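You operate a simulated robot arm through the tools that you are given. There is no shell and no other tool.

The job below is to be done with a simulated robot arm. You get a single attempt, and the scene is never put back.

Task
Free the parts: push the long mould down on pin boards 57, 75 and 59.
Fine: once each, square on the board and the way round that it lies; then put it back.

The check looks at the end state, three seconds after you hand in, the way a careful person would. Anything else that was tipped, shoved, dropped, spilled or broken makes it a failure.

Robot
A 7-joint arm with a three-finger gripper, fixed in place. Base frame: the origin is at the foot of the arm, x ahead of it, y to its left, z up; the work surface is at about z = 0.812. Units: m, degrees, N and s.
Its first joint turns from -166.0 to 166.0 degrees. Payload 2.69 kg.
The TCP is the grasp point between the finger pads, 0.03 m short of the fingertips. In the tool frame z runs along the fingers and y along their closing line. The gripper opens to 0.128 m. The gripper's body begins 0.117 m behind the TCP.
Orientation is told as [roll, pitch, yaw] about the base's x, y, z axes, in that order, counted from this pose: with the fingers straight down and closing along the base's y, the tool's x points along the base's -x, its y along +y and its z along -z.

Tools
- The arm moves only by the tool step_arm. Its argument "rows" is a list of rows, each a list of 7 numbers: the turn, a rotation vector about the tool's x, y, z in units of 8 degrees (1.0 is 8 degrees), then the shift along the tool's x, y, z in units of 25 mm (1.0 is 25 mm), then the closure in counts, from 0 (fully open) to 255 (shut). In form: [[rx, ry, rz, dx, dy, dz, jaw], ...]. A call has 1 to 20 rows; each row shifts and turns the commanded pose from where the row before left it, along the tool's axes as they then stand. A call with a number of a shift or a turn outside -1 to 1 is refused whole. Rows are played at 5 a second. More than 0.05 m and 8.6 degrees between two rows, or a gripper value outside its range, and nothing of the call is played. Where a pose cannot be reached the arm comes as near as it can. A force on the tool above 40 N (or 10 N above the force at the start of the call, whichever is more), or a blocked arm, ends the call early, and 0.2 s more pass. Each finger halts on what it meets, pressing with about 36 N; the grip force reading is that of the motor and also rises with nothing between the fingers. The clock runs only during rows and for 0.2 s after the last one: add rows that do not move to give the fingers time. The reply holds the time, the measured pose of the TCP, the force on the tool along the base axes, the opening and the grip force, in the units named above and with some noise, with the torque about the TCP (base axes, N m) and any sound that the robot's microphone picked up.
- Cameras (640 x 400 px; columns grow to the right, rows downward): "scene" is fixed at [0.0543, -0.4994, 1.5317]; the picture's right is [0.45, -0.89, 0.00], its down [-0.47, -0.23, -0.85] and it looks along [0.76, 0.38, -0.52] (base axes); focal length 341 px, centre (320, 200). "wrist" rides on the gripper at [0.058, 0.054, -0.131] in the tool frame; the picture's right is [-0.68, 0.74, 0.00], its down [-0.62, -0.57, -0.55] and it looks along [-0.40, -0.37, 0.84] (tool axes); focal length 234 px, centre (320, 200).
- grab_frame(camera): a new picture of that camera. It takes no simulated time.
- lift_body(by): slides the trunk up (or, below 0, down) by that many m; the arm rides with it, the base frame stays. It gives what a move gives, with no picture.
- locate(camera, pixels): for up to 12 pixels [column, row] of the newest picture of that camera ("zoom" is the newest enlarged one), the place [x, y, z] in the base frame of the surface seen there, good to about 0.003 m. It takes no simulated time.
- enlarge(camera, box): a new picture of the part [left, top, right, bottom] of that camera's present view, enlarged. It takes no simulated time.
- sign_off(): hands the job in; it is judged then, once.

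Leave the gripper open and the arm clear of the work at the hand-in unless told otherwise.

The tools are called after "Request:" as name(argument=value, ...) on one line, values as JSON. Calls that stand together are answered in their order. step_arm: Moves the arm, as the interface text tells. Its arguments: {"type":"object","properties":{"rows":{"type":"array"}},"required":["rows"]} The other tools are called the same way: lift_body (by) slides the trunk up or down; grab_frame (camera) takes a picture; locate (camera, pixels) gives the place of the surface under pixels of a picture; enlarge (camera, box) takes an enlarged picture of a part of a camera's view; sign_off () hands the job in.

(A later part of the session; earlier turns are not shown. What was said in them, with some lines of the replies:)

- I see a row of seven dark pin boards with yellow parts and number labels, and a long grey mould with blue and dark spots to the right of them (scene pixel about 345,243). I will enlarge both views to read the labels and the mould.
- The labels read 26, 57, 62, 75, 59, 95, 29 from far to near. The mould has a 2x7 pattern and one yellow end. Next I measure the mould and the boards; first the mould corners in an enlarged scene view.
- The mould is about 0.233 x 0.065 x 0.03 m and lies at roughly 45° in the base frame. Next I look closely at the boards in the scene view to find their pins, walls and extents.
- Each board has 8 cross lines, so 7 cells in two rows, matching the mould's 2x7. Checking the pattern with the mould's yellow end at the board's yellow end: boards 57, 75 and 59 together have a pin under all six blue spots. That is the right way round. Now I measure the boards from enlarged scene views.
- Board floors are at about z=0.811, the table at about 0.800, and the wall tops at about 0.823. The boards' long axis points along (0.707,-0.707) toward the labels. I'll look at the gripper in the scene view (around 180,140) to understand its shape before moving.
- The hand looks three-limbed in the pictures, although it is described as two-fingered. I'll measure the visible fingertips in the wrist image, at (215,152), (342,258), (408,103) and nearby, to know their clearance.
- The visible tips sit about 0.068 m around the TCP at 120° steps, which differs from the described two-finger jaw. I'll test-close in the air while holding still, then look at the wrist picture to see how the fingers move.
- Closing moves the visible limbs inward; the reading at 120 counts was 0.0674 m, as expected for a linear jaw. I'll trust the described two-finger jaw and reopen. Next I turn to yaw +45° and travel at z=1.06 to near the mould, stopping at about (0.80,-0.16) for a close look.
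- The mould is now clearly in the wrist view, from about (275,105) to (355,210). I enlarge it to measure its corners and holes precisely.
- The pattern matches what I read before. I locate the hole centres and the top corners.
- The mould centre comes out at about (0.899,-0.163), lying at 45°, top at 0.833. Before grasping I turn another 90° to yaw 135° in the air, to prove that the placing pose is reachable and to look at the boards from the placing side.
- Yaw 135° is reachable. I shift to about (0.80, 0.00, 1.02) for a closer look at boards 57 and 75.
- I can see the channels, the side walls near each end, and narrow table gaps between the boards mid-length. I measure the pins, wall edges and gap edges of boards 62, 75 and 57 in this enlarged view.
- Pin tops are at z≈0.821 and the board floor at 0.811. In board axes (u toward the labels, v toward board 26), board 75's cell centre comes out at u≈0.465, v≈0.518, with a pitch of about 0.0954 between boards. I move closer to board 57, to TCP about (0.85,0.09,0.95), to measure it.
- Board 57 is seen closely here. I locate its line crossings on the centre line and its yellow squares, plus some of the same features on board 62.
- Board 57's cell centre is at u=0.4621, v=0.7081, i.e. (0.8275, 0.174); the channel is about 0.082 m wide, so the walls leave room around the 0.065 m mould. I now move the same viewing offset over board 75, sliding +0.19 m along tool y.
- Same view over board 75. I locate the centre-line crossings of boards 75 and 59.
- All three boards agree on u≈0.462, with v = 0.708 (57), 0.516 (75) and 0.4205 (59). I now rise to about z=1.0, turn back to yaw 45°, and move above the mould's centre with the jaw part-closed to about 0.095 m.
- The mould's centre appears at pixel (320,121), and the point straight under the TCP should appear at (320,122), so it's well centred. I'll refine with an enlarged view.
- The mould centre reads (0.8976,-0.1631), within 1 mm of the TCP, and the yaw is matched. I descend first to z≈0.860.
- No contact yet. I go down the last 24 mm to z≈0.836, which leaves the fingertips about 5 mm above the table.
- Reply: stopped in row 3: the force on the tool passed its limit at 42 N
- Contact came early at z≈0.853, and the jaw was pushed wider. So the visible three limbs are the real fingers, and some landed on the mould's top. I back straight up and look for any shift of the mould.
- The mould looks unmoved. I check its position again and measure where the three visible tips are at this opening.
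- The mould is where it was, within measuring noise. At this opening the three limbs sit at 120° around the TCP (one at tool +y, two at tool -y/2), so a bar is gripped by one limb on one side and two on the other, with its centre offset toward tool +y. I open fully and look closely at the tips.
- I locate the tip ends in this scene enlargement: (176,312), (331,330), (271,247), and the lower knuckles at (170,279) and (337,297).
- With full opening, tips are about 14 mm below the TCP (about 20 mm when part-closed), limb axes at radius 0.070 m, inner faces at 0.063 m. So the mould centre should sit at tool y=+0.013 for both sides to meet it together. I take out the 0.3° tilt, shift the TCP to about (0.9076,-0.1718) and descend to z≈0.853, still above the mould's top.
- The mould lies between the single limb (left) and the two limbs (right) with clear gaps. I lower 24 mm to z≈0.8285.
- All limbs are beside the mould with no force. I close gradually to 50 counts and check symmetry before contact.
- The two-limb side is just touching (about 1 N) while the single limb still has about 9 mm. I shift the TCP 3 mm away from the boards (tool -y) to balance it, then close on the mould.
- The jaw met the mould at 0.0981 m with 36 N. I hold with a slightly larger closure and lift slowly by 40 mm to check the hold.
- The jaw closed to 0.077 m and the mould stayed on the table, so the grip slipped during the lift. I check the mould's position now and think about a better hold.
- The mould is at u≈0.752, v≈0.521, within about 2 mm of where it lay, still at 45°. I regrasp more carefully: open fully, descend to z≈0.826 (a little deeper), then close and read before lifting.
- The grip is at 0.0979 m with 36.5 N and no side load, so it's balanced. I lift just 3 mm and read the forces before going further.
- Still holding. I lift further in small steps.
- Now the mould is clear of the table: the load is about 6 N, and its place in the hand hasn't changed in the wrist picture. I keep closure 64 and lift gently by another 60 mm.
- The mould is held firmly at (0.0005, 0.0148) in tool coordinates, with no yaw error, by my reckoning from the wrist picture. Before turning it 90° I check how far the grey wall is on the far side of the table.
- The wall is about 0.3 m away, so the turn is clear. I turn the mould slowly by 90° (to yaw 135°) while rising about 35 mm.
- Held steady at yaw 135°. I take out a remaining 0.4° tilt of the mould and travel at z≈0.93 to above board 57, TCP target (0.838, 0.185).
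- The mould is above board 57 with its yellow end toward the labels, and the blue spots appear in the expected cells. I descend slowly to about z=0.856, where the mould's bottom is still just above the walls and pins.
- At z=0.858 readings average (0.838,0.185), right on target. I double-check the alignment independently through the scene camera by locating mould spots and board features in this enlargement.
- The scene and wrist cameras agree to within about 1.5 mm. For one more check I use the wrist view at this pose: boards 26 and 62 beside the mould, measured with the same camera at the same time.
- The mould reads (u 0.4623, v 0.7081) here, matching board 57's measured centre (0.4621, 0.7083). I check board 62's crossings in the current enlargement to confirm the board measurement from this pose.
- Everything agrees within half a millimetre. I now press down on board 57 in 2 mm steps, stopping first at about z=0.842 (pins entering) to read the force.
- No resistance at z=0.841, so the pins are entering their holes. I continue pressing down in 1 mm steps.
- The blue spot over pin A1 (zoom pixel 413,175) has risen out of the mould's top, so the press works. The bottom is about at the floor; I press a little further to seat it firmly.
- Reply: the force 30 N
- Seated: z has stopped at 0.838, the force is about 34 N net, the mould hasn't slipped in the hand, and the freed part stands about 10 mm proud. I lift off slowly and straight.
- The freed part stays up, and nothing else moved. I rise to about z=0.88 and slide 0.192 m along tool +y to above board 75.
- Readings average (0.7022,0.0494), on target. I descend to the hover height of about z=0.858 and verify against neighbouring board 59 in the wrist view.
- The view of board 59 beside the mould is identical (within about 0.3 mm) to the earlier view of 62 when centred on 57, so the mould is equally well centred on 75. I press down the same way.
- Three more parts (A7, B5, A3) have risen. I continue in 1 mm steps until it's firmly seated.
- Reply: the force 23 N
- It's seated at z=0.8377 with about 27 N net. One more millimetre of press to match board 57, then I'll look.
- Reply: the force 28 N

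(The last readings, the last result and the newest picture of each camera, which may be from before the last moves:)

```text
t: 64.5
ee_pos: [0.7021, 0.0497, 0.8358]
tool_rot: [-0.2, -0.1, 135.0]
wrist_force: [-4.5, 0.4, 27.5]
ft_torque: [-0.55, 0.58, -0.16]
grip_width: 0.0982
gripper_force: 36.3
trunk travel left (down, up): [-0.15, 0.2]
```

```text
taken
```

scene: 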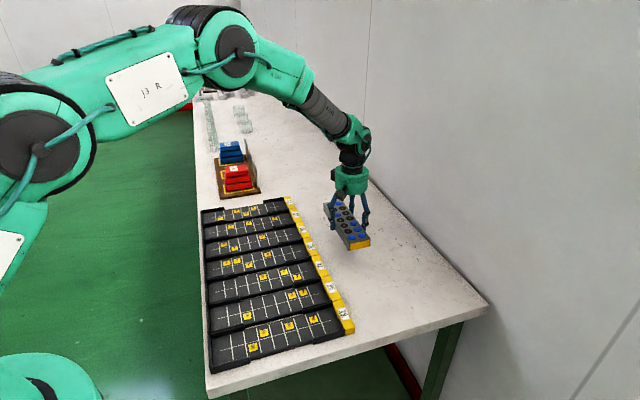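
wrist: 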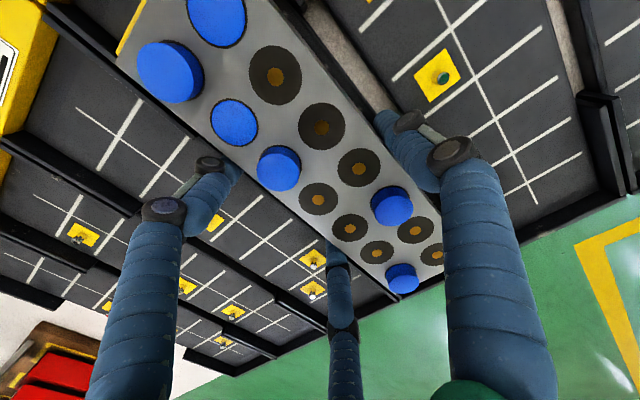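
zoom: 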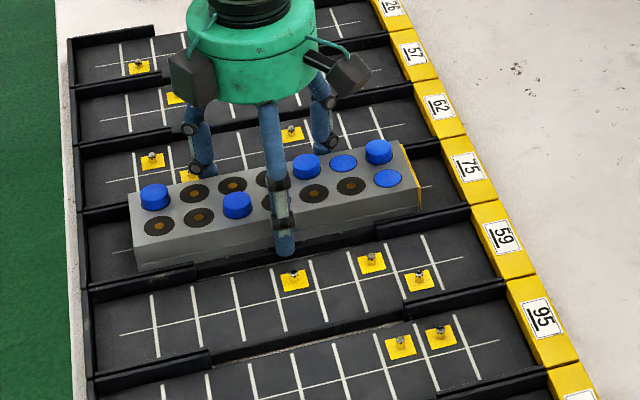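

Seated with about 33 N net; four parts now stand proud. The hand slid about 1 mm down the mould's sides, which is harmless. I lift off slowly and straight.

Request:
step_arm(rows=[[0, 0, 0, 0, 0, -0.06, 64], [0, 0, 0, 0, 0, -0.06, 64], [0, 0, 0, 0, 0, -0.06, 64], [0, 0, 0, 0, 0, -0.06, 64], [0, 0, 0, 0, 0, -0.08, 64], [0, 0, 0, 0, 0, -0.08, 64], [0, 0, 0, 0, 0, -0.08, 64], [0, 0, 0, 0, 0, -0.08, 64], [0, 0, 0, 0, 0, -0.08, 64], [0, 0, 0, 0, 0, -0.08, 64], [0, 0, 0, 0, 0, -0.08, 64], [0, 0, 0, 0, 0, -0.08, 64], [0, 0, 0, 0, 0, -0.08, 64], [0, 0, 0, 0, 0, 0, 64]])

Request:
grab_frame(camera="wrist")

Request:
enlarge(camera="scene", box=[200, 200, 340, 310])

```text
t: 67.5
ee_pos: [0.7008, 0.0493, 0.8592]
tool_rot: [-0.1, -0.3, 135.0]
wrist_force: [0.0, 0.4, -5.0]
ft_torque: [0.0, -0.05, 0.03]
grip_width: 0.0979
gripper_force: 36.1
trunk travel left (down, up): [-0.15, 0.2]
```

```text
taken
```

wrist: 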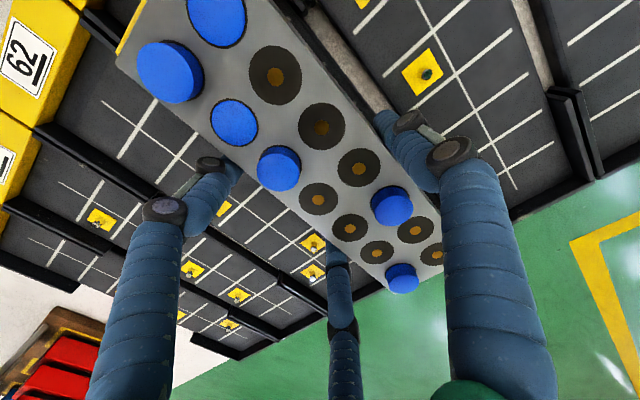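

```text
3.64 times, centred on (270, 255) of scene
```

zoom: 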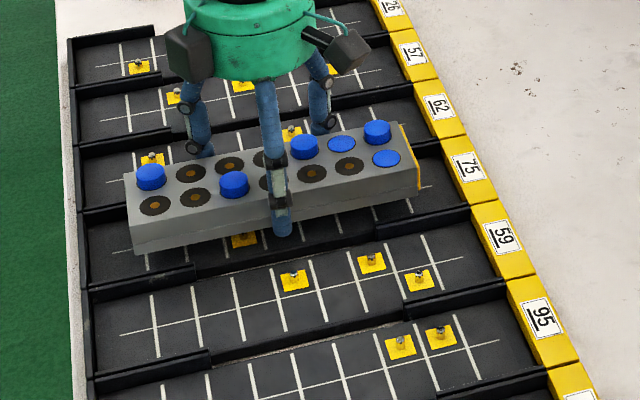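

All good. I rise about 23 mm and slide 0.0958 m along tool +y to above board 59.

Request:
step_arm(rows=[[0, 0, 0, 0, 0, -0.2, 64], [0, 0, 0, 0, 0, -0.3, 64], [0, 0, 0, 0, 0, -0.25, 64], [0, 0, 0, 0, 0, -0.1, 64], [0, 0, 0, 0, 0.3, 0, 64], [0, 0, 0, 0, 0.5, 0, 64], [0, 0, 0, 0, 0.64, 0, 64], [0, 0, 0, 0, 0.64, 0, 64], [0, 0, 0, 0, 0.64, 0, 64], [0, 0, 0, 0, 0.64, 0, 64], [0, 0, 0, 0, 0.3, 0, 64], [0, 0, 0, 0, 0.172, 0, 64], [0, 0, 0, 0, 0, 0, 64], [0, 0, 0, 0, 0, 0.2, 64], [0, 0, 0, 0, 0, 0.3, 64], [0, 0, 0, 0, 0, 0.25, 64], [0, 0, 0, 0, 0, 0.1, 64], [0, 0, 0, 0, 0, 0, 64]])

Request:
step_arm(rows=[[0, 0, 0, 0, 0, 0, 64]])

Request:
step_arm(rows=[[0, 0, 0, 0, 0, 0, 64]])

Request:
grab_frame(camera="wrist")

Request:
enlarge(camera="wrist", box=[330, 0, 570, 150])

```text
t: 71.3
ee_pos: [0.6353, -0.0181, 0.859]
tool_rot: [-0.2, -0.3, 135.0]
wrist_force: [-0.8, 0.3, -5.1]
ft_torque: [0.05, -0.06, 0.0]
grip_width: 0.0977
gripper_force: 35.9
trunk travel left (down, up): [-0.15, 0.2]
```

```text
t: 71.7
ee_pos: [0.6342, -0.0177, 0.8574]
tool_rot: [-0.1, -0.2, 134.9]
wrist_force: [0.4, -0.6, -5.1]
ft_torque: [0.05, -0.08, 0.02]
grip_width: 0.0973
gripper_force: 36.2
trunk travel left (down, up): [-0.15, 0.2]
```

```text
t: 72.1
ee_pos: [0.6328, -0.0187, 0.8578]
tool_rot: [-0.1, -0.3, 135.1]
wrist_force: [0.4, -0.8, -4.9]
ft_torque: [0.05, -0.04, -0.01]
grip_width: 0.0979
gripper_force: 36.2
trunk travel left (down, up): [-0.15, 0.2]
```

```text
taken
```

wrist: 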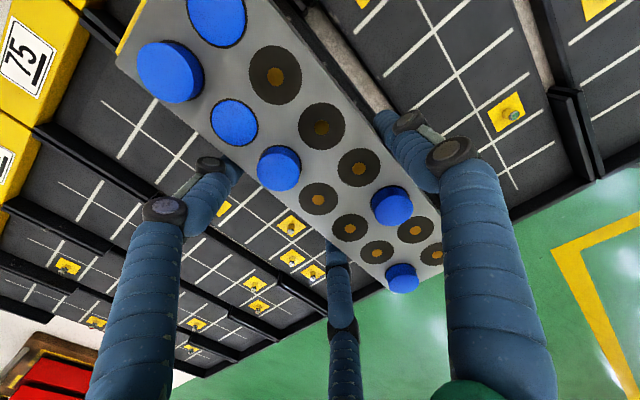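

```text
2.67 times, centred on (450, 75) of wrist
```

zoom: 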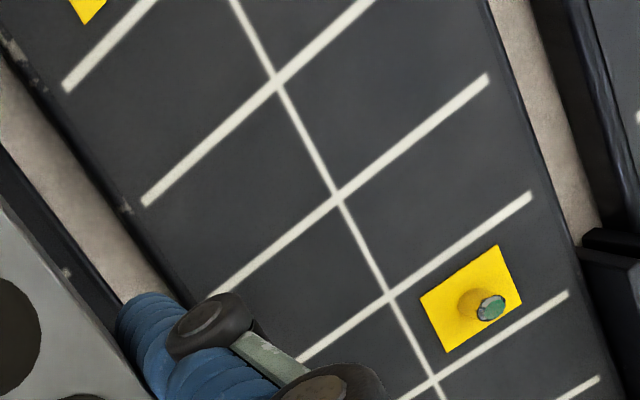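

The picture beside the mould (board 95's lines) is the same as in the two earlier hovers, and readings average (0.634,-0.018), on target. I press down on board 59.

Request:
step_arm(rows=[[0, 0, 0, 0, 0, 0.08, 64], [0, 0, 0, 0, 0, 0.08, 64], [0, 0, 0, 0, 0, 0.08, 64], [0, 0, 0, 0, 0, 0.08, 64], [0, 0, 0, 0, 0, 0.08, 64], [0, 0, 0, 0, 0, 0.08, 64], [0, 0, 0, 0, 0, 0.08, 64], [0, 0, 0, 0, 0, 0.08, 64]])

Request:
step_arm(rows=[[0, 0, 0, 0, 0, 0.04, 64], [0, 0, 0, 0, 0, 0.04, 64], [0, 0, 0, 0, 0, 0.04, 64], [0, 0, 0, 0, 0, 0.04, 64], [0, 0, 0, 0, 0, 0.04, 64]])

Request:
enlarge(camera="scene", box=[200, 220, 350, 340])

```text
t: 73.9
ee_pos: [0.6327, -0.0175, 0.8419]
tool_rot: [-0.1, -0.3, 135.1]
wrist_force: [1.1, 0.5, -5.3]
ft_torque: [0.07, -0.03, -0.04]
grip_width: 0.0977
gripper_force: 36.2
trunk travel left (down, up): [-0.15, 0.2]
```

```text
t: 75.1
ee_pos: [0.6334, -0.0183, 0.838]
tool_rot: [-0.1, -0.3, 135.0]
wrist_force: [0.4, -0.6, -6.2]
ft_torque: [0.04, -0.1, 0.01]
grip_width: 0.0976
gripper_force: 36.5
trunk travel left (down, up): [-0.15, 0.2]
```

```text
3.33 times, centred on (275, 280) of scene
```

zoom: 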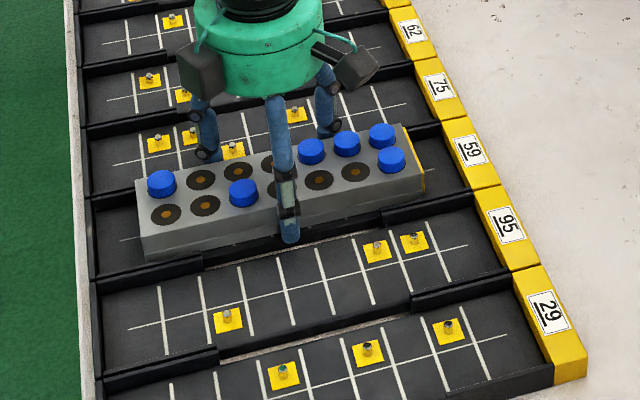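

All six blue parts now stand up. The bottom is not quite on the floor yet (force still -6), so I continue in 1 mm steps until it's seated.

Request:
step_arm(rows=[[0, 0, 0, 0, 0, 0.04, 64], [0, 0, 0, 0, 0, 0.04, 64], [0, 0, 0, 0, 0, 0.04, 64]])

```text
t: 75.9
ee_pos: [0.6338, -0.0179, 0.8374]
tool_rot: [-0.2, -0.2, 135.1]
wrist_force: [-3.8, -0.2, 22.4]
ft_torque: [0.01, 1.25, -0.32]
grip_width: 0.0976
gripper_force: 36.3
trunk travel left (down, up): [-0.15, 0.2]
```

It's seated at z=0.8374 with about 28 N net. One last small step to match the other two presses.

Request:
step_arm(rows=[[0, 0, 0, 0, 0, 0.03, 64], [0, 0, 0, 0, 0, 0, 64]])

Request:
grab_frame(camera="wrist")

```text
t: 76.5
ee_pos: [0.635, -0.0175, 0.8367]
tool_rot: [-0.4, -0.1, 135.1]
wrist_force: [-6.9, 0.7, 19.7]
ft_torque: [-0.97, 1.09, -0.49]
grip_width: 0.0979
gripper_force: 35.6
trunk travel left (down, up): [-0.15, 0.2]
stopped in row 2: the force on the tool passed its limit at 41 N (the readings are from after the stop); the commanded pose is now the measured one
```

```text
taken
```

wrist: 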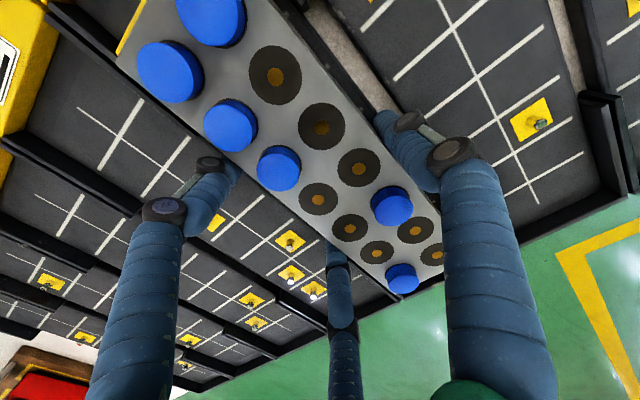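

It's fully seated (peak 41 N), and the mould is still held in the same place. I lift off slowly and straight.

Request:
step_arm(rows=[[0, 0, 0, 0, 0, -0.06, 64], [0, 0, 0, 0, 0, -0.06, 64], [0, 0, 0, 0, 0, -0.06, 64], [0, 0, 0, 0, 0, -0.06, 64], [0, 0, 0, 0, 0, -0.08, 64], [0, 0, 0, 0, 0, -0.08, 64], [0, 0, 0, 0, 0, -0.08, 64], [0, 0, 0, 0, 0, -0.08, 64], [0, 0, 0, 0, 0, -0.08, 64], [0, 0, 0, 0, 0, -0.08, 64], [0, 0, 0, 0, 0, -0.08, 64], [0, 0, 0, 0, 0, -0.08, 64], [0, 0, 0, 0, 0, 0, 64]])

Request:
enlarge(camera="scene", box=[200, 200, 350, 340])

Request:
grab_frame(camera="wrist")

```text
t: 79.3
ee_pos: [0.6355, -0.0195, 0.8576]
tool_rot: [-0.2, -0.1, 135.1]
wrist_force: [0.9, -0.7, -6.0]
ft_torque: [0.05, -0.06, -0.01]
grip_width: 0.0979
gripper_force: 36.2
trunk travel left (down, up): [-0.15, 0.2]
```

```text
2.86 times, centred on (275, 270) of scene
```

zoom: 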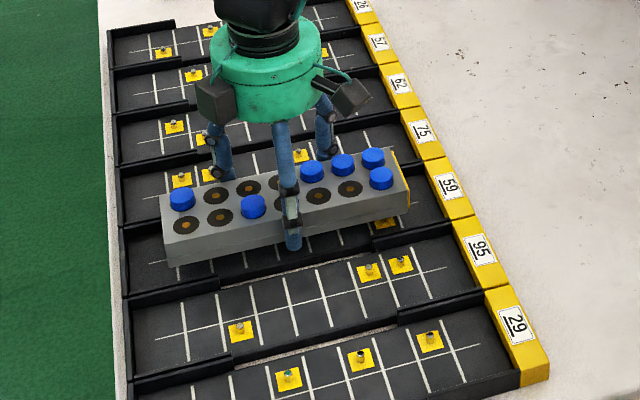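

```text
taken
```

wrist: 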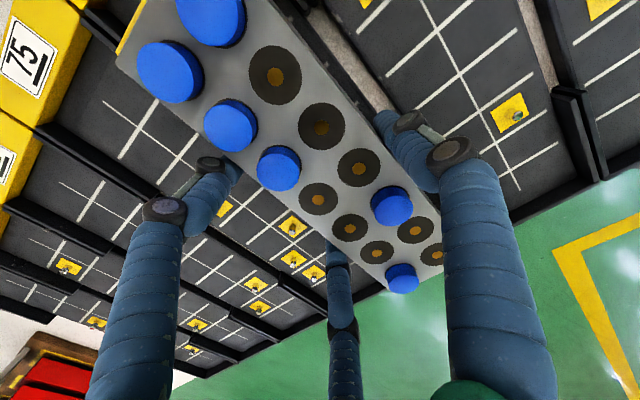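

All six parts are free and still in place. Now I put the mould back: first rise gently to about z=0.93.

Request:
step_arm(rows=[[0, 0, 0, 0, 0, -0.15, 64], [0, 0, 0, 0, 0, -0.3, 64], [0, 0, 0, 0, 0, -0.35, 64], [0, 0, 0, 0, 0, -0.35, 64], [0, 0, 0, 0, 0, -0.35, 64], [0, 0, 0, 0, 0, -0.35, 64], [0, 0, 0, 0, 0, -0.35, 64], [0, 0, 0, 0, 0, -0.35, 64], [0, 0, 0, 0, 0, -0.25, 64], [0, 0, 0, 0, 0, -0.1, 64], [0, 0, 0, 0, 0, 0, 64]])

Request:
step_arm(rows=[[0, 0, 0, 0.3, -0.083, 0, 64], [0, 0, 0, 0.5, -0.139, 0, 64], [0, 0, 0, 0.65, -0.18, 0, 64], [0, 0, 0, 0.65, -0.18, 0, 64], [0, 0, 0, 0.65, -0.18, 0, 64], [0, 0, 0, 0.65, -0.18, 0, 64], [0, 0, 0, 0.65, -0.18, 0, 64], [0, 0, 0, 0.65, -0.18, 0, 64], [0, 0, 0, 0.65, -0.18, 0, 64], [0, 0, 0, 0.65, -0.18, 0, 64], [0, 0, 0, 0.65, -0.18, 0, 64], [0, 0, 0, 0.65, -0.18, 0, 64], [0, 0, 0, 0.65, -0.18, 0, 64], [0, 0, 0, 0.65, -0.18, 0, 64], [0, 0, 0, 0.65, -0.18, 0, 64], [0, 0, 0, 0.65, -0.18, 0, 64], [0, 0, 0, 0.65, -0.18, 0, 64], [0, 0, 0, 0.65, -0.18, 0, 64], [0, 0, 0, 0.65, -0.18, 0, 64], [0, 0, 0, 0.29, -0.088, 0, 64]])

Request:
grab_frame(camera="wrist")

```text
t: 81.7
ee_pos: [0.6343, -0.0189, 0.931]
tool_rot: [-0.3, -0.2, 135.1]
wrist_force: [-0.6, 0.0, -4.8]
ft_torque: [0.04, -0.05, 0.0]
grip_width: 0.0978
gripper_force: 35.8
trunk travel left (down, up): [-0.15, 0.2]
```

```text
t: 85.9
ee_pos: [0.9081, -0.1727, 0.9284]
tool_rot: [-0.2, -0.2, 135.0]
wrist_force: [-0.3, 0.6, -5.6]
ft_torque: [0.06, -0.06, 0.03]
grip_width: 0.0977
gripper_force: 36.3
trunk travel left (down, up): [-0.15, 0.2]
```

```text
taken
```

wrist: 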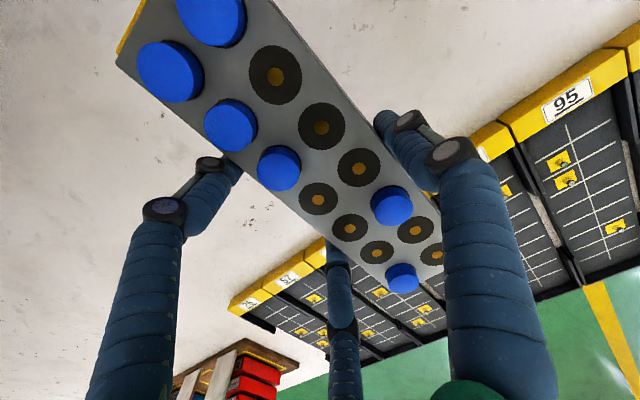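

The mould is now above its old place at z≈0.93, still turned 135°. I turn it back by 90° slowly to its original yaw of 45°.

Request:
step_arm(rows=[[0, 0, 0.25, 0, 0, 0, 64], [0, 0, 0.5, 0, 0, 0, 64], [0, 0, 0.5, 0, 0, 0, 64], [0, 0, 0.5, 0, 0, 0, 64], [0, 0, 0.5, 0, 0, 0, 64], [0, 0, 0.5, 0, 0, 0, 64], [0, 0, 0.5, 0, 0, 0, 64], [0, 0, 0.5, 0, 0, 0, 64], [0, 0, 0.5, 0, 0, 0, 64], [0, 0, 0.5, 0, 0, 0, 64], [0, 0, 0.5, 0, 0, 0, 64], [0, 0, 0.5, 0, 0, 0, 64], [0, 0, 0.5, 0, 0, 0, 64], [0, 0, 0.5, 0, 0, 0, 64], [0, 0, 0.5, 0, 0, 0, 64], [0, 0, 0.5, 0, 0, 0, 64], [0, 0, 0.5, 0, 0, 0, 64], [0, 0, 0.5, 0, 0, 0, 64], [0, 0, 0.5, 0, 0, 0, 64], [0, 0, 0.5, 0, 0, 0, 64]])

Request:
step_arm(rows=[[0, 0, 0.5, 0, 0, 0, 64], [0, 0, 0.5, 0, 0, 0, 64], [0, 0, 0.5, 0, 0, 0, 64], [0, 0, 0, 0, 0, 0, 64]])

Request:
step_arm(rows=[[0, 0, 0, 0, 0, 0, 64]])

Request:
step_arm(rows=[[0, 0, 0, 0, 0, 0, 64]])

Request:
grab_frame(camera="wrist")

```text
t: 90.1
ee_pos: [0.9092, -0.1727, 0.9293]
tool_rot: [0.2, -0.2, 56.9]
wrist_force: [0.4, -0.7, -5.2]
ft_torque: [-0.04, -0.05, 0.03]
grip_width: 0.0976
gripper_force: 36.0
trunk travel left (down, up): [-0.15, 0.2]
```

```text
t: 91.1
ee_pos: [0.9076, -0.1735, 0.9285]
tool_rot: [0.3, -0.2, 44.8]
wrist_force: [0.2, -0.3, -5.1]
ft_torque: [-0.08, -0.07, 0.0]
grip_width: 0.0977
gripper_force: 35.8
trunk travel left (down, up): [-0.15, 0.2]
```

```text
t: 91.5
ee_pos: [0.9084, -0.1736, 0.9299]
tool_rot: [0.2, -0.1, 44.9]
wrist_force: [-0.6, -0.2, -4.7]
ft_torque: [-0.06, -0.03, -0.02]
grip_width: 0.0974
gripper_force: 36.3
trunk travel left (down, up): [-0.15, 0.2]
```

```text
t: 91.9
ee_pos: [0.9091, -0.1738, 0.9307]
tool_rot: [0.2, -0.2, 45.0]
wrist_force: [-0.9, 0.3, -5.1]
ft_torque: [-0.1, -0.1, -0.01]
grip_width: 0.0973
gripper_force: 35.7
trunk travel left (down, up): [-0.15, 0.2]
```

```text
taken
```

wrist: 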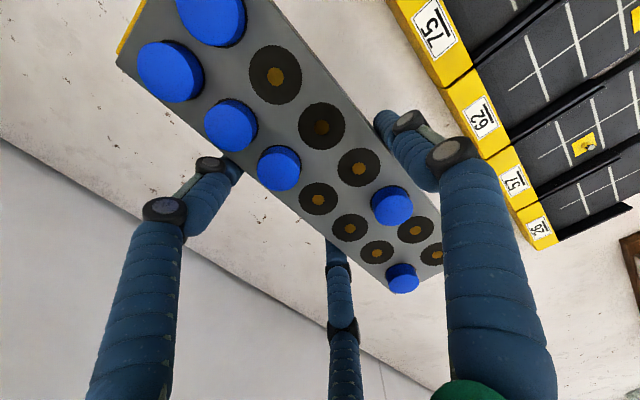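

Readings average (0.9084,-0.1736), within half a millimetre of the put-down target. I descend to about z=0.834.

Request:
step_arm(rows=[[0, 0, 0, 0, 0, 0.2, 64], [0, 0, 0, 0, 0, 0.35, 64], [0, 0, 0, 0, 0, 0.4, 64], [0, 0, 0, 0, 0, 0.4, 64], [0, 0, 0, 0, 0, 0.4, 64], [0, 0, 0, 0, 0, 0.4, 64], [0, 0, 0, 0, 0, 0.4, 64], [0, 0, 0, 0, 0, 0.4, 64], [0, 0, 0, 0, 0, 0.4, 64], [0, 0, 0, 0, 0, 0.3, 64], [0, 0, 0, 0, 0, 0.15, 64], [0, 0, 0, 0, 0, 0, 64]])

Request:
enlarge(camera="scene", box=[310, 190, 390, 280])

```text
t: 94.5
ee_pos: [0.9085, -0.1717, 0.8359]
tool_rot: [0.3, -0.2, 45.0]
wrist_force: [0.0, -0.3, -4.8]
ft_torque: [-0.02, -0.11, 0.0]
grip_width: 0.0976
gripper_force: 36.2
trunk travel left (down, up): [-0.15, 0.2]
```

```text
4.44 times, centred on (350, 235) of scene
```

zoom: 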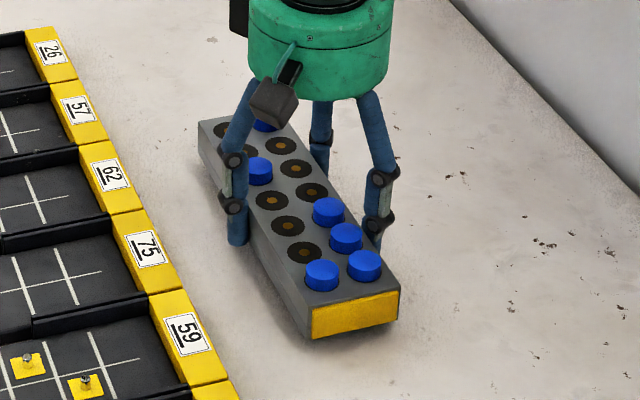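

The mould is about 7 mm above the table, in its old place. I lower in 1 mm steps until the table takes its weight.

Request:
step_arm(rows=[[0, 0, 0, 0, 0, 0.04, 64], [0, 0, 0, 0, 0, 0.04, 64], [0, 0, 0, 0, 0, 0.04, 64], [0, 0, 0, 0, 0, 0.04, 64], [0, 0, 0, 0, 0, 0.04, 64], [0, 0, 0, 0, 0, 0.04, 64]])

Request:
step_arm(rows=[[0, 0, 0, 0, 0, 0.04, 64], [0, 0, 0, 0, 0, 0.04, 64]])

```text
t: 95.9
ee_pos: [0.9077, -0.1716, 0.8276]
tool_rot: [0.1, -0.2, 45.0]
wrist_force: [-0.3, 0.8, -5.4]
ft_torque: [-0.06, -0.02, -0.01]
grip_width: 0.0979
gripper_force: 36.5
trunk travel left (down, up): [-0.15, 0.2]
```

```text
t: 96.5
ee_pos: [0.9084, -0.1729, 0.8256]
tool_rot: [0.2, -0.3, 45.0]
wrist_force: [0.0, -0.8, -5.3]
ft_torque: [-0.06, -0.07, 0.01]
grip_width: 0.0976
gripper_force: 36.2
trunk travel left (down, up): [-0.15, 0.2]
```

No contact yet at z=0.8256; the hand has slid a couple of millimetres down the mould during the presses. I lower further, 1 mm at a time.

Request:
step_arm(rows=[[0, 0, 0, 0, 0, 0.04, 64], [0, 0, 0, 0, 0, 0, 64]])

Request:
step_arm(rows=[[0, 0, 0, 0, 0, 0.04, 64], [0, 0, 0, 0, 0, 0, 64]])

```text
t: 97.1
ee_pos: [0.908, -0.1732, 0.8241]
tool_rot: [0.2, -0.2, 45.0]
wrist_force: [0.1, 0.6, -5.5]
ft_torque: [-0.03, -0.07, 0.01]
grip_width: 0.0979
gripper_force: 35.8
trunk travel left (down, up): [-0.15, 0.2]
```

```text
t: 97.7
ee_pos: [0.9084, -0.173, 0.8235]
tool_rot: [0.1, -0.2, 45.0]
wrist_force: [-2.1, 0.6, 2.5]
ft_torque: [-0.78, 0.44, -0.28]
grip_width: 0.0975
gripper_force: 35.6
trunk travel left (down, up): [-0.15, 0.2]
```

Contact: the force went from -5.5 to +2.5 N at z=0.8235. I settle it by half a millimetre more, then open the jaw gradually.

Request:
step_arm(rows=[[0, 0, 0, 0, 0, 0.02, 64], [0, 0, 0, 0, 0, 0, 64]])

Request:
step_arm(rows=[[0, 0, 0, 0, 0, 0, 56], [0, 0, 0, 0, 0, 0, 45], [0, 0, 0, 0, 0, 0, 30], [0, 0, 0, 0, 0, 0, 0], [0, 0, 0, 0, 0, 0, 0], [0, 0, 0, 0, 0, 0, 0]])

Request:
grab_frame(camera="wrist")

Request:
enlarge(camera="scene", box=[310, 190, 390, 280])

```text
t: 98.3
ee_pos: [0.9085, -0.1728, 0.8248]
tool_rot: [0.1, -0.1, 45.0]
wrist_force: [-2.9, 0.8, 10.0]
ft_torque: [-1.2, 0.66, -0.26]
grip_width: 0.0978
gripper_force: 36.1
trunk travel left (down, up): [-0.15, 0.2]
```

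```text
t: 99.7
ee_pos: [0.9092, -0.173, 0.8241]
tool_rot: [0.3, -0.2, 44.8]
wrist_force: [-1.3, -0.5, -1.0]
ft_torque: [0.0, 0.01, 0.0]
grip_width: 0.1281
gripper_force: 0.1
trunk travel left (down, up): [-0.15, 0.2]
```

```text
taken
```

wrist: 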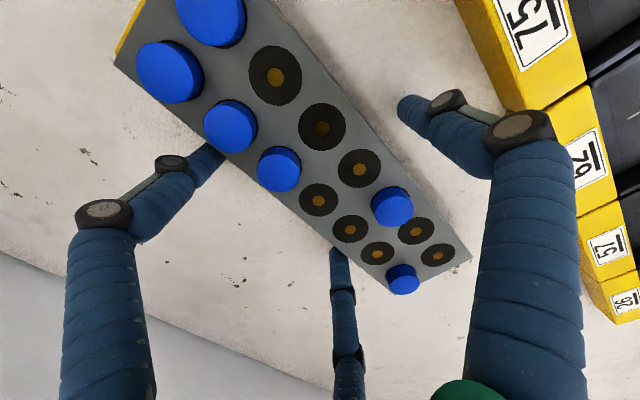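

```text
4.44 times, centred on (350, 235) of scene
```

zoom: 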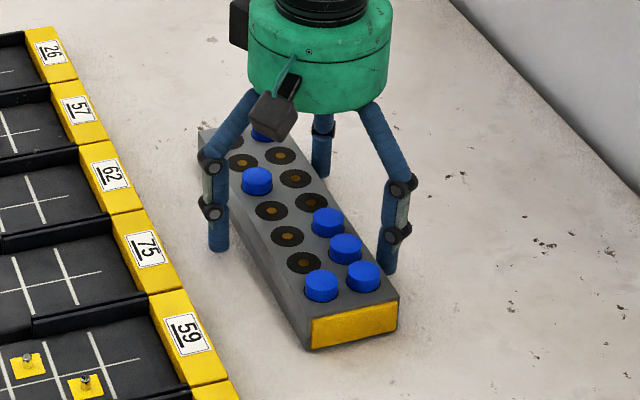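

The mould is standing on the table with all six freed parts in place, and the jaw is fully open. I rise straight up, clear of the mould.

Request:
step_arm(rows=[[0, 0, 0, 0, 0, -0.2, 0], [0, 0, 0, 0, 0, -0.4, 0], [0, 0, 0, 0, 0, -0.6, 0], [0, 0, 0, 0, 0, -0.8, 0], [0, 0, 0, 0, 0, -0.8, 0], [0, 0, 0, 0, 0, -0.8, 0], [0, 0, 0, 0, 0, -0.8, 0], [0, 0, 0, 0, 0, -0.8, 0], [0, 0, 0, 0, 0, -0.8, 0], [0, 0, 0, 0, 0, -0.8, 0], [0, 0, 0, 0, 0, 0, 0]])

Request:
grab_frame(camera="wrist")

Request:
enlarge(camera="wrist", box=[215, 0, 405, 200])

```text
t: 102.1
ee_pos: [0.908, -0.1729, 0.9941]
tool_rot: [0.2, -0.1, 45.0]
wrist_force: [0.2, -0.2, 0.9]
ft_torque: [-0.02, -0.06, -0.01]
grip_width: 0.1281
gripper_force: 0.0
trunk travel left (down, up): [-0.15, 0.2]
```

```text
taken
```

wrist: 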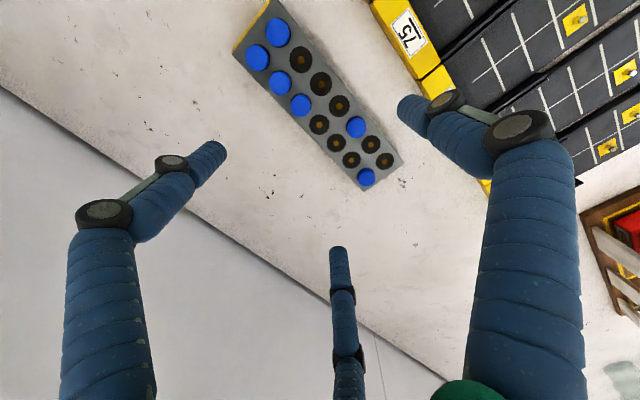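

```text
2.00 times, centred on (310, 100) of wrist
```

zoom: 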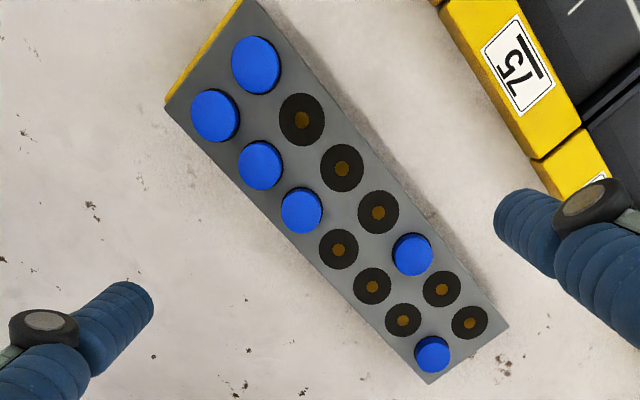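

I'm clear above. I measure the mould's final position from the dark holes and corners in this enlarged view.

Request:
locate(camera="zoom", pixels=[[302, 119], [341, 168], [378, 212], [441, 289], [469, 322], [339, 249], [372, 286], [402, 321], [168, 103], [431, 381], [506, 325], [245, 5]])

```text
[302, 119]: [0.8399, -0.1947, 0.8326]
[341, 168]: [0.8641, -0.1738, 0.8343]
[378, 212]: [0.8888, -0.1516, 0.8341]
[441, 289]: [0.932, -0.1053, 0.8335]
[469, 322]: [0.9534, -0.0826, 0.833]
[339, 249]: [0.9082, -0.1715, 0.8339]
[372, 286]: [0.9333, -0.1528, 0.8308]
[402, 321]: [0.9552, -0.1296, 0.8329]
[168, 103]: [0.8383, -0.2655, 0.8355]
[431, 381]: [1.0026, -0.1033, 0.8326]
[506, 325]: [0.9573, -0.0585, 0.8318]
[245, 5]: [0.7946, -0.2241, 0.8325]
```

The mould is back within about 1 mm of its original place, flat and at 45°. I rise and return to the starting area at z≈1.06, then check the whole scene.

Request:
step_arm(rows=[[0, 0, 0, 0, 0, -0.9, 0], [0, 0, 0, 0, 0, -0.9, 0], [0, 0, 0, 0, 0, -0.9, 0], [0, 0, 0, 0, 0, 0, 0]])

Request:
step_arm(rows=[[0, 0, 0, -0.2305, 0.932, 0, 0], [0, 0, 0, -0.2305, 0.932, 0, 0], [0, 0, 0, -0.2305, 0.932, 0, 0], [0, 0, 0, -0.2305, 0.932, 0, 0], [0, 0, 0, -0.2305, 0.932, 0, 0], [0, 0, 0, -0.2305, 0.932, 0, 0], [0, 0, 0, -0.2305, 0.932, 0, 0], [0, 0, 0, -0.2305, 0.932, 0, 0], [0, 0, 0, -0.2305, 0.932, 0, 0], [0, 0, 0, -0.2305, 0.932, 0, 0], [0, 0, 0, -0.2305, 0.932, 0, 0], [0, 0, 0, -0.2305, 0.932, 0, 0], [0, 0, 0, -0.2305, 0.932, 0, 0], [0, 0, 0, -0.2305, 0.932, 0, 0], [0, 0, 0, -0.2305, 0.932, 0, 0], [0, 0, 0, -0.2305, 0.932, 0, 0], [0, 0, 0, -0.2305, 0.932, 0, 0], [0, 0, 0, -0.2305, 0.932, 0, 0], [0, 0, 0, -0.2305, 0.932, 0, 0], [0, 0, 0, -0.2305, 0.932, 0, 0]])

Request:
grab_frame(camera="scene")

Request:
enlarge(camera="scene", box=[190, 180, 390, 380])

Request:
enlarge(camera="scene", box=[310, 205, 380, 275])

```text
t: 103.1
ee_pos: [0.9078, -0.1736, 1.0624]
tool_rot: [0.1, -0.2, 45.0]
wrist_force: [-0.8, -0.7, -0.5]
ft_torque: [0.0, -0.04, 0.02]
grip_width: 0.1279
gripper_force: 0.1
trunk travel left (down, up): [-0.15, 0.2]
```

```text
t: 107.3
ee_pos: [0.6611, 0.238, 1.064]
tool_rot: [0.1, -0.2, 44.9]
wrist_force: [-0.1, -0.5, -0.4]
ft_torque: [-0.01, 0.01, 0.02]
grip_width: 0.1278
gripper_force: 0.0
trunk travel left (down, up): [-0.15, 0.2]
```

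```text
taken
```

scene: 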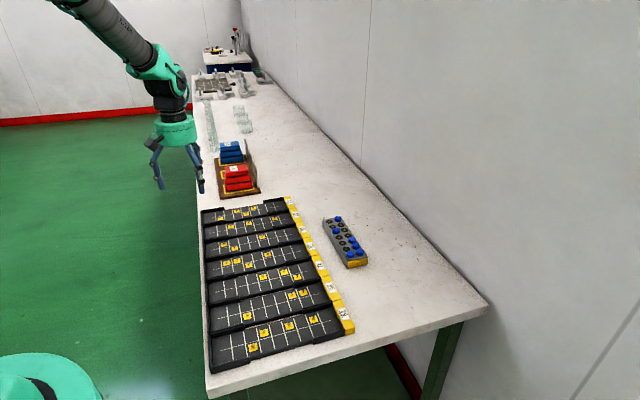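

```text
2.00 times, centred on (290, 280) of scene
```

zoom: 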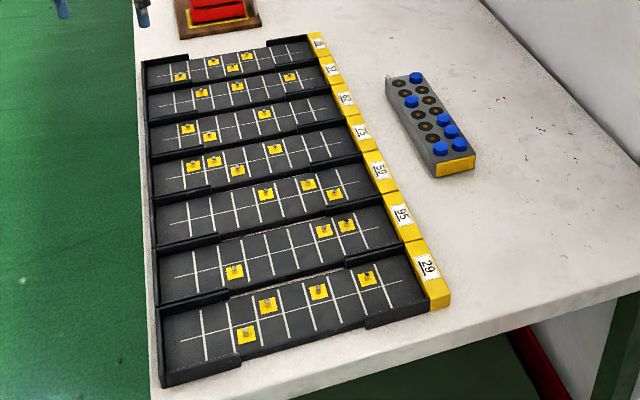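

```text
5.71 times, centred on (345, 240) of scene
```

zoom: 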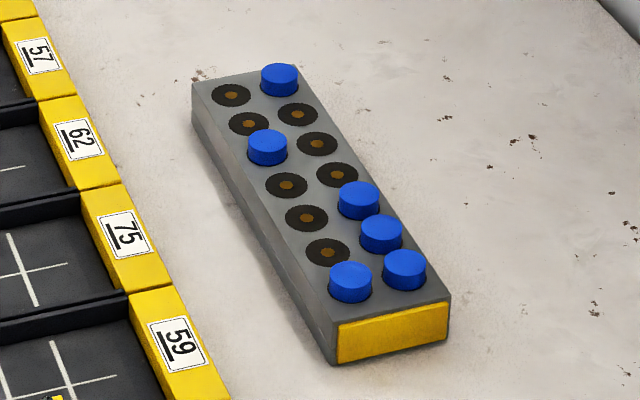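

The mould is back in the same place in the picture as at the start, with all six blue parts raised. The boards are unmoved, the other items are untouched, the gripper is open and the arm is clear. I hand the job in.

Request:
sign_off()

```text
The job is handed in.
```
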